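You operate a simulated robot arm through the tools that you are given. There is no shell and no other tool. Be economical: measure what you need, move in short steps, check, and stop when the job is done.

Carry out the task below with a simulated robot arm. There is one attempt and no reset: what you move stays moved.

TASK
Put the red tin marked "59" from the top of the folding table on the water check card and the red tin that says "65" on the yellow run card.
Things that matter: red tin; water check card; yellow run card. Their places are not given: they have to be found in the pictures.

It is judged by the outcome, as a careful person would: the job done as asked, and still so three seconds after it is handed in. It fails if anything else is knocked over, pushed out of place, dropped, spilled or broken.

THE ROBOT
A 6-joint arm with a two-finger parallel gripper, fixed in place. Base frame: the origin is at the foot of the arm, x ahead of it, y to its left, z up; the work surface is at about z = 740. Lengths are in mm, angles in degrees, forces in N, time in s.
With the tool pointing down near the work surface it reaches from about 260 to 680 mm from the base axis. Its first joint turns from -66.0 to 66.0 degrees. Payload 2.9 kg.
Tool frame: the origin (TCP) lies between the finger pads and is the grasp point; the fingertips stand 30 mm ahead of it; z points along the fingers, y is the line along which they close. The gripper opens to 110 mm. The fingers are 20 mm wide and 10 mm thick; the gripper's body (48 by 112 mm) begins 55 mm behind the TCP.
Orientation is that of the tool frame in the base frame, as a unit quaternion [w, x, y, z]. With the fingers straight down and closing along the base's y, the tool's x points along the base's -x, its y along +y and its z along -z.

THE INTERFACE
- The arm moves only by the tool nudge_tool. Its argument "series" is a list of rows, each a list of 3 entries, a list of its own where there are three numbers: the shift along the tool's x, y, z in units of 500 mm (1.0 is 500 mm), then the turn, a rotation vector about the tool's x, y, z in units of 60 degrees (1.0 is 60 degrees), then the opening, from 0 (shut) to 1 (fully open). In form: [[[dx, dy, dz], [rx, ry, rz], grip], ...]. A call has 1 to 10 rows; each row is the pose to reach, as a shift and turn from the pose commanded when the call began, along the tool's axes at that moment. A call with a number of a shift or a turn outside -1 to 1 is refused whole. A row lasts 0.2 s, in which the tool goes at most 50 mm and 8.6 degrees; a call with a longer step from one row to the next is refused whole, and so is a gripper value outside its range. A pose out of reach is approached as far as the arm can. The call stops where the force on the tool passes 40 N (or 10 N more than at its start, if that is more) or the arm is blocked; 0.2 s more then pass. The fingers move at their own pace (about 108 mm/s each) and stop on an object; they squeeze with about 40 N. The grip force told is the motor's: it shows also when the fingers shut on nothing. Time passes only in rows, and 0.2 s behind the last, so rows that repeat a pose let the fingers close. It gives the time, the measured TCP pose, the force on the tool (base axes), the opening and the grip force at its end, in the units of the frame above (readings bear some noise).
- Cameras (640 x 400 px; columns grow to the right, rows downward): "scene" is fixed at [87.7, 442.2, 1383.5]; the picture's right is [-0.66, -0.75, 0.00], its down [-0.43, 0.38, -0.82] and it looks along [0.61, -0.54, -0.58] (base axes); focal length 327 px, centre (320, 200). "wrist" rides on the gripper at [-36, 0, -57] in the tool frame; the picture's right is [0.00, -1.00, 0.00], its down [0.97, 0.00, -0.24] and it looks along [0.24, 0.00, 0.97] (tool axes); focal length 218 px, centre (320, 200).
- grab_frame(camera): a new picture of that camera. No time passes.
- locate(camera, pixels): for up to 12 pixels [column, row] of the newest picture of that camera ("zoom" is the newest enlarged one), the place [x, y, z] in the base frame of the surface seen there, good to about 3 mm. No time passes.
- enlarge(camera, box): a new picture of the part [left, top, right, bottom] of that camera's present view, enlarged. No time passes.
- close_job(): hands the job in; it is judged then, once.

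Work in short steps. Measure before you move; look again where a grasp or a placing could have gone wrong, and mend it. You have 60 turns and 22 pictures in all, the two below and enlarged ones among them. Open the gripper and draw the arm clear of the work before you hand the job in, unless the task says otherwise; then end with one line.

The tools are called after "Call:" by a JSON object that holds its "fn" and its "kwargs". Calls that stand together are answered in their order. nudge_tool: Moves the arm, as the interface text tells. Its arguments: {"type":"object","properties":{"series":{"type":"array"}},"required":["series"]} The other tools are called the same way: grab_frame (camera) takes a picture; locate (camera, pixels) gives the place of the surface under pixels of a picture; enlarge (camera, box) takes an enlarged picture of a part of a camera's view; close_job () hands the job in.

At the start:

```text
clock: 0.0
eef_pos: [482.7, -99.3, 1041.6]
ee_rot: [0.0, 0.0, 1.0, 0.0]
contact_force: [0.5, -0.3, -0.6]
grip_width: 110.0
gripper_force: 0.0
```

scene: 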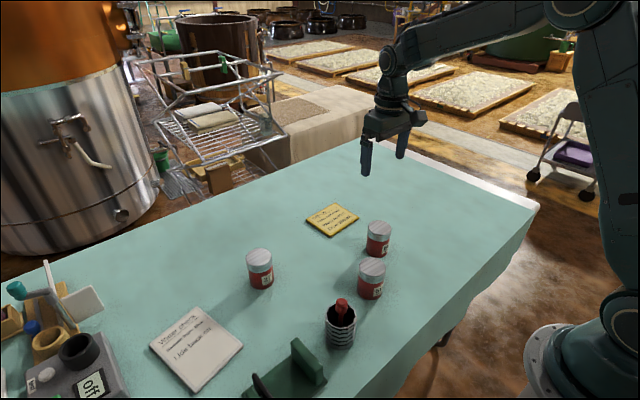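
wrist: 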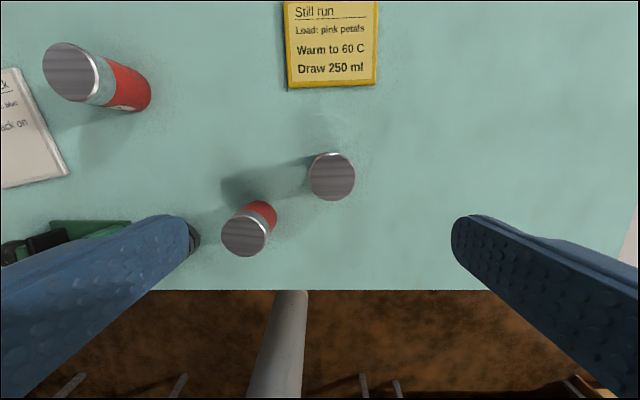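

Three red tins are visible in the scene at about (260,268), (378,238) and (371,278). I enlarge to read their marks and the cards.

Call:
{"fn": "enlarge", "kwargs": {"camera": "scene", "box": [230, 190, 410, 302]}}

Call:
{"fn": "enlarge", "kwargs": {"camera": "scene", "box": [120, 240, 400, 400]}}

Call:
{"fn": "locate", "kwargs": {"camera": "scene", "pixels": [[259, 255], [379, 228], [372, 266], [332, 219], [196, 347], [341, 310], [150, 345], [193, 307], [242, 345], [197, 392], [305, 350]]}}

```text
3.56 times, centred on (320, 246) of scene
```

zoom: 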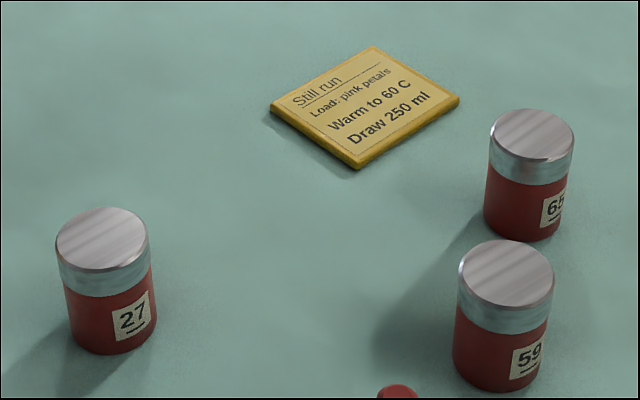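

```text
2.29 times, centred on (260, 320) of scene
```

zoom: 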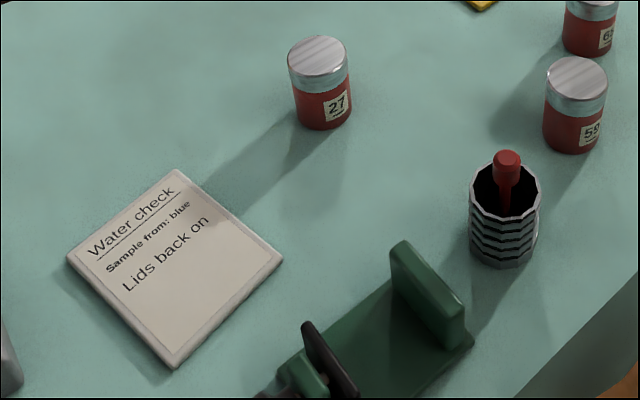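

```text
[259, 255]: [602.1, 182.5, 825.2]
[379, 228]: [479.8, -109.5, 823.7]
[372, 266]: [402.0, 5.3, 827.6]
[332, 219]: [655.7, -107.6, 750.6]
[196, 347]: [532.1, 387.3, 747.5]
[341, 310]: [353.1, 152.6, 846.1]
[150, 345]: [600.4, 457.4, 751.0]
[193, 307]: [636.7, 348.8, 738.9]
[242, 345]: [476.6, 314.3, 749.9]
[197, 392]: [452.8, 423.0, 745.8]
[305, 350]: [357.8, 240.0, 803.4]
```

The 65 tin is at about (480,-110) and the 59 tin at about (402,5), both with tops near z 825. The yellow card is at about (656,-108) and the water card at about (540,385). I'll centre above the 65 tin, come partway down, and check.

Call:
{"fn": "nudge_tool", "kwargs": {"series": [[[0.005, -0.021, 0.08], [0, 0, 0], 1], [[0.005, -0.021, 0.17], [0, 0, 0], 1], [[0.005, -0.021, 0.25], [0, 0, 0], 1], [[0.005, -0.021, 0.25], [0, 0, 0], 1]]}}

Call:
{"fn": "grab_frame", "kwargs": {"camera": "wrist"}}

```text
clock: 1.0
eef_pos: [480.9, -109.3, 918.1]
ee_rot: [0.0, 0.0, 1.0, 0.0]
contact_force: [0.3, 0.6, 0.0]
grip_width: 109.9
gripper_force: 0.1
```

```text
17 pictures are left
```

wrist: 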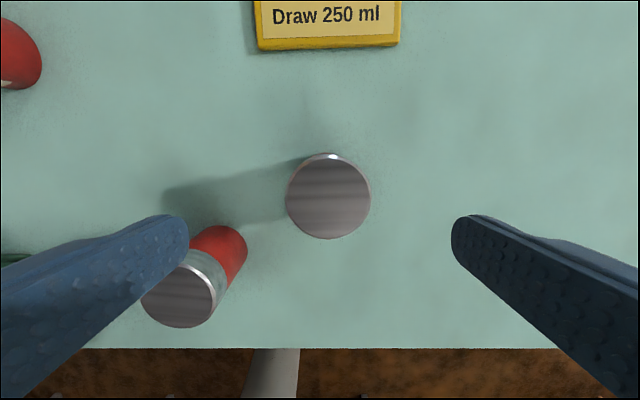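

Call:
{"fn": "locate", "kwargs": {"camera": "wrist", "pixels": [[328, 197], [292, 197], [364, 197], [328, 165], [328, 232], [258, 44], [400, 42], [328, 44], [180, 295], [330, 15], [228, 250]]}}

```text
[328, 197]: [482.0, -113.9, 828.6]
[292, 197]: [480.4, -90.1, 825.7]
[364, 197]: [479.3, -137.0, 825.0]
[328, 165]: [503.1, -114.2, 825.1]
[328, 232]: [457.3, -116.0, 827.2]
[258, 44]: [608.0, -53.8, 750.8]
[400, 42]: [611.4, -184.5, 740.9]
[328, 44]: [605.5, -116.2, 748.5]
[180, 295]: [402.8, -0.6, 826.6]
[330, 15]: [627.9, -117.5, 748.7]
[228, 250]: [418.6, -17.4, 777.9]
```

The tin is centred at (480,-114) and about 56 mm wide. I'll go down to z≈790 and close.

Call:
{"fn": "nudge_tool", "kwargs": {"series": [[[0.0, -0.009, 0.08], [0, 0, 0], 1], [[0.0, -0.009, 0.16], [0, 0, 0], 1], [[0.0, -0.009, 0.24], [0, 0, 0], 1], [[0.0, -0.009, 0.255], [0, 0, 0], 1], [[0.0, -0.009, 0.255], [0, 0, 0], 0.3], [[0.0, -0.009, 0.255], [0, 0, 0], 0.3], [[0.0, -0.009, 0.255], [0, 0, 0], 0.3], [[0.0, -0.009, 0.255], [0, 0, 0], 0.3]]}}

```text
clock: 2.8
eef_pos: [480.7, -115.2, 789.6]
ee_rot: [0.0, 0.0, 1.0, -0.001]
contact_force: [-0.1, -0.6, 0.3]
grip_width: 61.1
gripper_force: 40.3
```

The tin is held at 61 mm wide. I'll lift it 50 mm and carry it straight out over the yellow card.

Call:
{"fn": "nudge_tool", "kwargs": {"series": [[[0, 0, -0.05], [0, 0, 0], 0.3], [[0, 0, -0.1], [0, 0, 0], 0.3], [[-0.07, 0.002, -0.1], [0, 0, 0], 0.3], [[-0.14, 0.004, -0.1], [0, 0, 0], 0.3], [[-0.21, 0.004, -0.1], [0, 0, 0], 0.3], [[-0.28, 0.004, -0.1], [0, 0, 0], 0.3], [[-0.344, 0.004, -0.1], [0, 0, 0], 0.3], [[-0.344, 0.004, -0.1], [0, 0, 0], 0.3]]}}

Call:
{"fn": "enlarge", "kwargs": {"camera": "scene", "box": [240, 140, 420, 252]}}

```text
clock: 4.6
eef_pos: [652.3, -110.8, 839.0]
ee_rot: [-0.001, -0.001, 1.0, 0.0]
contact_force: [0.0, -0.3, -1.8]
grip_width: 61.1
gripper_force: 40.4
```

```text
3.56 times, centred on (330, 196) of scene
```

zoom: 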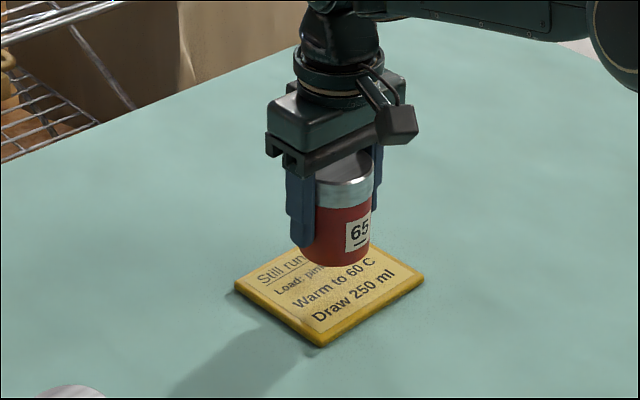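

The tin is over the card. I'll lower it about 39 mm in slowing steps until it seats.

Call:
{"fn": "nudge_tool", "kwargs": {"series": [[[0, 0, 0.04], [0, 0, 0], 0.3], [[0, 0, 0.066], [0, 0, 0], 0.3], [[0, 0, 0.074], [0, 0, 0], 0.3], [[0, 0, 0.078], [0, 0, 0], 0.3], [[0, 0, 0.078], [0, 0, 0], 0.3]]}}

```text
clock: 5.8
eef_pos: [652.6, -111.4, 800.3]
ee_rot: [0.0, 0.0, 1.0, 0.0]
contact_force: [0.5, 0.1, -1.2]
grip_width: 61.2
gripper_force: 40.4
```

No contact yet, so I'll go down in 1 mm steps.

Call:
{"fn": "nudge_tool", "kwargs": {"series": [[[0, 0, 0.002], [0, 0, 0], 0.3], [[0, 0, 0.002], [0, 0, 0], 0.3]]}}

Call:
{"fn": "nudge_tool", "kwargs": {"series": [[[0, 0, 0.002], [0, 0, 0], 0.3], [[0, 0, 0.002], [0, 0, 0], 0.3]]}}

```text
clock: 6.4
eef_pos: [652.8, -113.3, 800.5]
ee_rot: [0.0, 0.0, 1.0, 0.0]
contact_force: [0.5, -0.4, -1.6]
grip_width: 61.3
gripper_force: 39.9
```

```text
clock: 7.0
eef_pos: [652.8, -112.7, 799.3]
ee_rot: [0.0, 0.001, 1.0, 0.0]
contact_force: [-0.1, -0.4, -1.6]
grip_width: 61.4
gripper_force: 39.7
```

Call:
{"fn": "nudge_tool", "kwargs": {"series": [[[0, 0, 0.002], [0, 0, 0], 0.3], [[0, 0, 0.002], [0, 0, 0], 0.3]]}}

Call:
{"fn": "nudge_tool", "kwargs": {"series": [[[0, 0, 0.002], [0, 0, 0], 0.3], [[0, 0, 0.002], [0, 0, 0], 0.3]]}}

```text
clock: 7.6
eef_pos: [653.1, -112.5, 798.3]
ee_rot: [0.0, 0.0, 1.0, 0.0]
contact_force: [-0.4, -0.4, 4.2]
grip_width: 61.0
gripper_force: 40.2
```

```text
clock: 8.2
eef_pos: [653.7, -112.2, 798.7]
ee_rot: [0.001, 0.001, 1.0, 0.0]
contact_force: [-3.1, 0.2, 10.7]
grip_width: 61.1
gripper_force: 39.9
```

The force rose to 10.7 N, so the tin is seated. I'll release and rise straight up.

Call:
{"fn": "nudge_tool", "kwargs": {"series": [[[0, 0, -0.002], [0, 0, 0], 0.6], [[0, 0, -0.002], [0, 0, 0], 1], [[0, 0, -0.002], [0, 0, 0], 1], [[0, 0, -0.05], [0, 0, 0], 1], [[0, 0, -0.13], [0, 0, 0], 1], [[0, 0, -0.22], [0, 0, 0], 1], [[0, 0, -0.3], [0, 0, 0], 1]]}}

Call:
{"fn": "enlarge", "kwargs": {"camera": "scene", "box": [240, 160, 420, 272]}}

```text
clock: 9.8
eef_pos: [652.6, -111.8, 946.0]
ee_rot: [-0.001, -0.001, 1.0, 0.001]
contact_force: [0.2, 0.2, 0.0]
grip_width: 110.2
gripper_force: 0.2
```

```text
3.56 times, centred on (330, 216) of scene
```

zoom: 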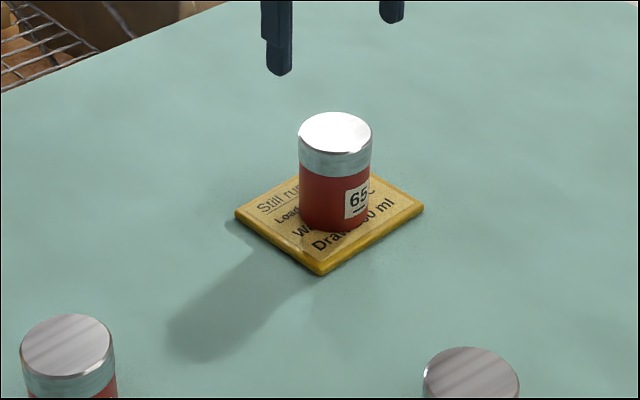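

The 65 tin stands on the yellow card. Next I move above the 59 tin at about (402,2).

Call:
{"fn": "nudge_tool", "kwargs": {"series": [[[0.072, 0.033, 0], [0, 0, 0], 1], [[0.143, 0.065, 0], [0, 0, 0], 1], [[0.215, 0.098, 0], [0, 0, 0], 1], [[0.286, 0.13, 0], [0, 0, 0], 1], [[0.358, 0.163, 0], [0, 0, 0], 1], [[0.43, 0.195, 0], [0, 0, 0], 1], [[0.501, 0.228, 0.02], [0, 0, 0], 1], [[0.501, 0.228, 0.05], [0, 0, 0], 1], [[0.501, 0.228, 0.05], [0, 0, 0], 1]]}}

Call:
{"fn": "grab_frame", "kwargs": {"camera": "wrist"}}

```text
clock: 11.8
eef_pos: [403.2, 3.1, 921.2]
ee_rot: [0.001, 0.0, 1.0, 0.0]
contact_force: [-0.2, -0.5, 0.8]
grip_width: 110.1
gripper_force: 0.1
```

```text
14 pictures are left
```

wrist: 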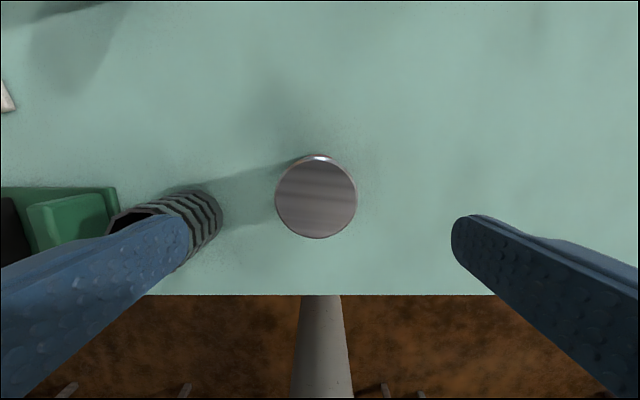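

Call:
{"fn": "locate", "kwargs": {"camera": "wrist", "pixels": [[316, 198], [280, 198], [352, 198], [218, 220], [200, 192], [200, 245], [130, 218], [60, 225], [118, 195]]}}

Call:
{"fn": "locate", "kwargs": {"camera": "scene", "pixels": [[341, 305], [354, 318], [328, 318], [342, 328], [342, 346], [352, 345], [355, 335], [302, 342], [325, 378]]}}

```text
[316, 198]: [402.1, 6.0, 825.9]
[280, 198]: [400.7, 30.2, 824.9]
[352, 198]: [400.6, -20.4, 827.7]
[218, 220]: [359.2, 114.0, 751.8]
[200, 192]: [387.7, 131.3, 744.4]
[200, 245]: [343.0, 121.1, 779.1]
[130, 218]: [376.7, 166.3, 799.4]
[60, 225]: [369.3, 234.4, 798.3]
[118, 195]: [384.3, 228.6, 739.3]
```

```text
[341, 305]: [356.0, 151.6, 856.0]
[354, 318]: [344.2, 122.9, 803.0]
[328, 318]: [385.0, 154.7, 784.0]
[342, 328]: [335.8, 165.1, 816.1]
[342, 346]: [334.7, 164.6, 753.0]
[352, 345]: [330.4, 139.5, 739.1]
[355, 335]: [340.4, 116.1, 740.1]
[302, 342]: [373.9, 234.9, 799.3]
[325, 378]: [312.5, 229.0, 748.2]
```

The 59 tin is centred at (401.5,5). The cup edge at y≈114 leaves over 40 mm beside the finger. I'll descend and grip.

Call:
{"fn": "nudge_tool", "kwargs": {"series": [[[0.003, 0.004, 0.08], [0, 0, 0], 1], [[0.003, 0.004, 0.16], [0, 0, 0], 1], [[0.003, 0.004, 0.24], [0, 0, 0], 1], [[0.003, 0.004, 0.261], [0, 0, 0], 1], [[0.003, 0.004, 0.261], [0, 0, 0], 0.3], [[0.003, 0.004, 0.261], [0, 0, 0], 0.3], [[0.003, 0.004, 0.261], [0, 0, 0], 0.3], [[0.003, 0.004, 0.261], [0, 0, 0], 0.3]]}}

```text
clock: 13.6
eef_pos: [401.5, 4.5, 791.7]
ee_rot: [0.0, 0.001, 1.0, 0.0]
contact_force: [0.0, -0.3, 0.5]
grip_width: 61.1
gripper_force: 40.2
```

Held at 61 mm. I'll lift to about z 940, clear of the cup's spoon at 856 and the 27 tin.

Call:
{"fn": "nudge_tool", "kwargs": {"series": [[[0, 0, -0.06], [0, 0, 0], 0.3], [[0, 0, -0.14], [0, 0, 0], 0.3], [[0, 0, -0.22], [0, 0, 0], 0.3], [[0, 0, -0.3], [0, 0, 0], 0.3], [[0, 0, -0.3], [0, 0, 0], 0.3]]}}

Call:
{"fn": "nudge_tool", "kwargs": {"series": [[[-0.03, 0.085, 0], [0, 0, 0], 0.3], [[-0.06, 0.17, 0], [0, 0, 0], 0.3], [[-0.09, 0.255, 0], [0, 0, 0], 0.3], [[-0.12, 0.34, 0], [0, 0, 0], 0.3], [[-0.15, 0.425, 0], [0, 0, 0], 0.3], [[-0.18, 0.51, 0], [0, 0, 0], 0.3], [[-0.21, 0.595, 0], [0, 0, 0], 0.3], [[-0.24, 0.68, 0], [0, 0, 0], 0.3], [[-0.265, 0.75, 0], [0, 0, 0], 0.3], [[-0.265, 0.75, 0], [0, 0, 0], 0.3]]}}

Call:
{"fn": "grab_frame", "kwargs": {"camera": "wrist"}}

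Call:
{"fn": "grab_frame", "kwargs": {"camera": "scene"}}

```text
clock: 14.8
eef_pos: [400.9, 3.3, 940.3]
ee_rot: [0.0, 0.001, 1.0, 0.0]
contact_force: [-0.2, 0.4, -1.4]
grip_width: 60.9
gripper_force: 40.3
```

```text
clock: 17.0
eef_pos: [533.0, 379.5, 941.6]
ee_rot: [0.0, 0.0, 1.0, -0.001]
contact_force: [0.1, -0.9, -1.4]
grip_width: 61.1
gripper_force: 40.0
```

```text
13 pictures are left
```

wrist: 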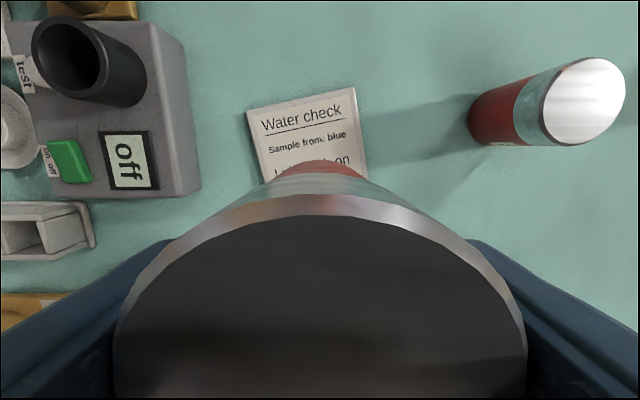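

```text
12 pictures are left
```

scene: 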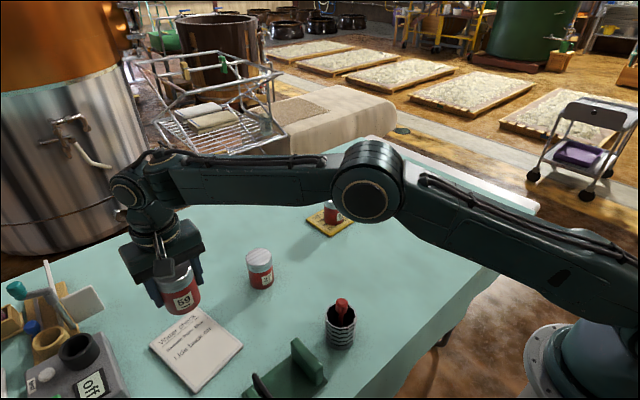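

Call:
{"fn": "locate", "kwargs": {"camera": "wrist", "pixels": [[250, 114], [352, 91], [365, 175], [264, 175], [130, 50], [195, 190], [160, 160], [80, 75], [90, 220]]}}

Call:
{"fn": "locate", "kwargs": {"camera": "scene", "pixels": [[153, 346], [193, 309], [239, 346], [196, 389], [196, 348], [100, 345], [95, 300], [20, 290]]}}

```text
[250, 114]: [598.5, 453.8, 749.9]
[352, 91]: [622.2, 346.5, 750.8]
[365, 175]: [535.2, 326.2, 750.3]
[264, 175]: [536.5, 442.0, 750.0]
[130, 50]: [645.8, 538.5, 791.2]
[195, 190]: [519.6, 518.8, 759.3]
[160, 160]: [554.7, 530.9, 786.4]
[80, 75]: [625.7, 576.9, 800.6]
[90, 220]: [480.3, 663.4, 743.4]
```

```text
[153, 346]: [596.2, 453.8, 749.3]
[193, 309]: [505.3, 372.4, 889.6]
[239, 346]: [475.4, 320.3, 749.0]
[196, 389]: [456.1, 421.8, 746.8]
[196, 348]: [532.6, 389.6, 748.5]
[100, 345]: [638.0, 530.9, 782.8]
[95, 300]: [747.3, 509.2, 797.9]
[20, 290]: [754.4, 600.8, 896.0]
```

The card centre works out to about (537,385), and the device edge at y≈515 leaves room. I'll lower to just above seating height.

Call:
{"fn": "nudge_tool", "kwargs": {"series": [[[-0.006, 0.011, 0.08], [0, 0, 0], 0.3], [[-0.006, 0.011, 0.16], [0, 0, 0], 0.3], [[-0.006, 0.011, 0.23], [0, 0, 0], 0.3], [[-0.006, 0.011, 0.265], [0, 0, 0], 0.3], [[-0.006, 0.011, 0.275], [0, 0, 0], 0.3], [[-0.006, 0.011, 0.275], [0, 0, 0], 0.3]]}}

Call:
{"fn": "nudge_tool", "kwargs": {"series": [[[0, 0, 0.002], [0, 0, 0], 0.3], [[0, 0, 0.004], [0, 0, 0], 0.3]]}}

```text
clock: 18.4
eef_pos: [535.2, 383.8, 802.9]
ee_rot: [0.001, 0.001, 1.0, 0.0]
contact_force: [1.1, 0.1, -3.1]
grip_width: 61.1
gripper_force: 40.1
```

```text
clock: 19.0
eef_pos: [535.4, 384.0, 801.5]
ee_rot: [0.0, 0.0, 1.0, 0.0]
contact_force: [0.2, -0.3, -1.0]
grip_width: 61.0
gripper_force: 40.1
```

Call:
{"fn": "nudge_tool", "kwargs": {"series": [[[0, 0, 0.002], [0, 0, 0], 0.3], [[0, 0, 0.002], [0, 0, 0], 0.3]]}}

Call:
{"fn": "nudge_tool", "kwargs": {"series": [[[0, 0, 0.002], [0, 0, 0], 0.3], [[0, 0, 0.002], [0, 0, 0], 0.3]]}}

```text
clock: 19.6
eef_pos: [535.9, 384.2, 800.1]
ee_rot: [0.0, -0.001, 1.0, 0.0]
contact_force: [0.2, 0.6, -1.1]
grip_width: 61.1
gripper_force: 40.1
```

```text
clock: 20.2
eef_pos: [537.7, 385.1, 800.3]
ee_rot: [-0.001, 0.0, 1.0, 0.0]
contact_force: [-1.3, -0.6, 2.9]
grip_width: 60.7
gripper_force: 40.1
```

Contact is starting. One more millimetre, then I release and rise.

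Call:
{"fn": "nudge_tool", "kwargs": {"series": [[[0, 0, 0.001], [0, 0, 0], 0.3], [[0, 0, 0.001], [0, 0, 0], 0.3], [[0, 0, 0.001], [0, 0, 0], 0.6], [[0, 0, 0.001], [0, 0, 0], 1], [[0, 0, 0.001], [0, 0, 0], 1], [[0, 0, -0.05], [0, 0, 0], 1], [[0, 0, -0.13], [0, 0, 0], 1], [[0, 0, -0.22], [0, 0, 0], 1], [[0, 0, -0.3], [0, 0, 0], 1]]}}

Call:
{"fn": "nudge_tool", "kwargs": {"series": [[[0.04, -0.07, 0], [0, 0, 0], 1], [[0.08, -0.14, 0], [0, 0, 0], 1], [[0.12, -0.21, 0], [0, 0, 0], 1], [[0.16, -0.28, 0], [0, 0, 0], 1], [[0.2, -0.35, 0], [0, 0, 0], 1], [[0.24, -0.42, 0], [0, 0, 0], 1], [[0.24, -0.5, 0], [0, 0, 0], 1], [[0.24, -0.58, 0], [0, 0, 0], 1]]}}

Call:
{"fn": "grab_frame", "kwargs": {"camera": "scene"}}

```text
clock: 22.2
eef_pos: [536.8, 385.5, 950.8]
ee_rot: [0.0, 0.0, 1.0, 0.0]
contact_force: [-0.3, -0.8, 0.3]
grip_width: 110.0
gripper_force: 0.1
```

```text
clock: 24.0
eef_pos: [417.5, 95.5, 949.6]
ee_rot: [0.0, 0.0, 1.0, 0.0]
contact_force: [-1.3, 0.4, 0.8]
grip_width: 109.9
gripper_force: 0.0
```

```text
11 pictures are left
```

scene: 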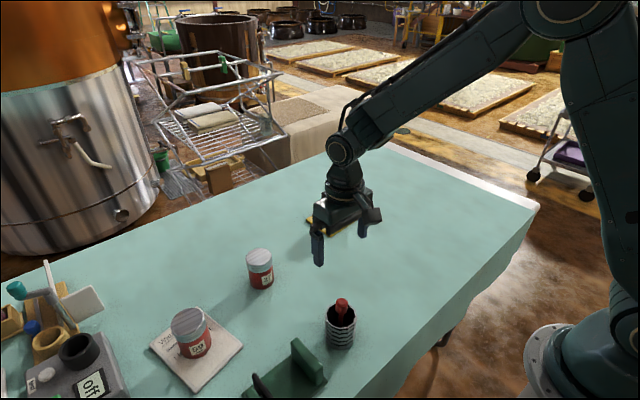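

The 59 tin stands on the water card. The gripper hides the yellow card, so I'll move aside and check it.

Call:
{"fn": "nudge_tool", "kwargs": {"series": [[[0, -0.08, -0.02], [0, 0, 0], 1], [[0, -0.16, -0.04], [0, 0, 0], 1], [[0, -0.24, -0.06], [0, 0, 0], 1], [[0, -0.32, -0.08], [0, 0, 0], 1], [[0, -0.4, -0.1], [0, 0, 0], 1]]}}

Call:
{"fn": "grab_frame", "kwargs": {"camera": "scene"}}

```text
clock: 25.2
eef_pos: [415.6, -107.6, 1000.1]
ee_rot: [0.0, 0.0, 1.0, 0.0]
contact_force: [0.1, 0.3, 0.1]
grip_width: 110.1
gripper_force: 0.0
```

```text
10 pictures are left
```

scene: 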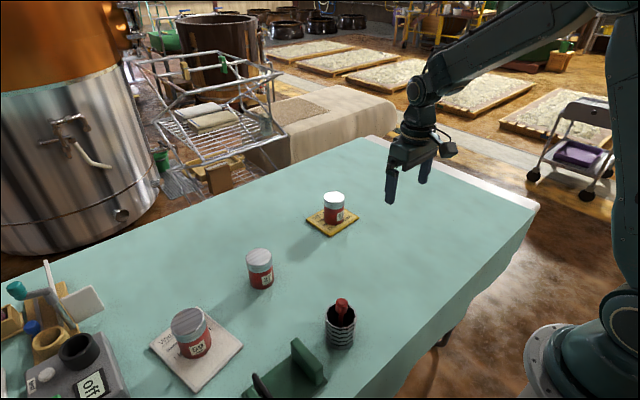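

Both tins stand on their cards, nothing else has moved, and the arm is clear. I'm handing the job in.

Call:
{"fn": "close_job", "kwargs": {}}

```text
The job is handed in.
```

The red tin marked "59" is on the water check card, the red tin marked "65" is on the yellow run card, and nothing else was disturbed.
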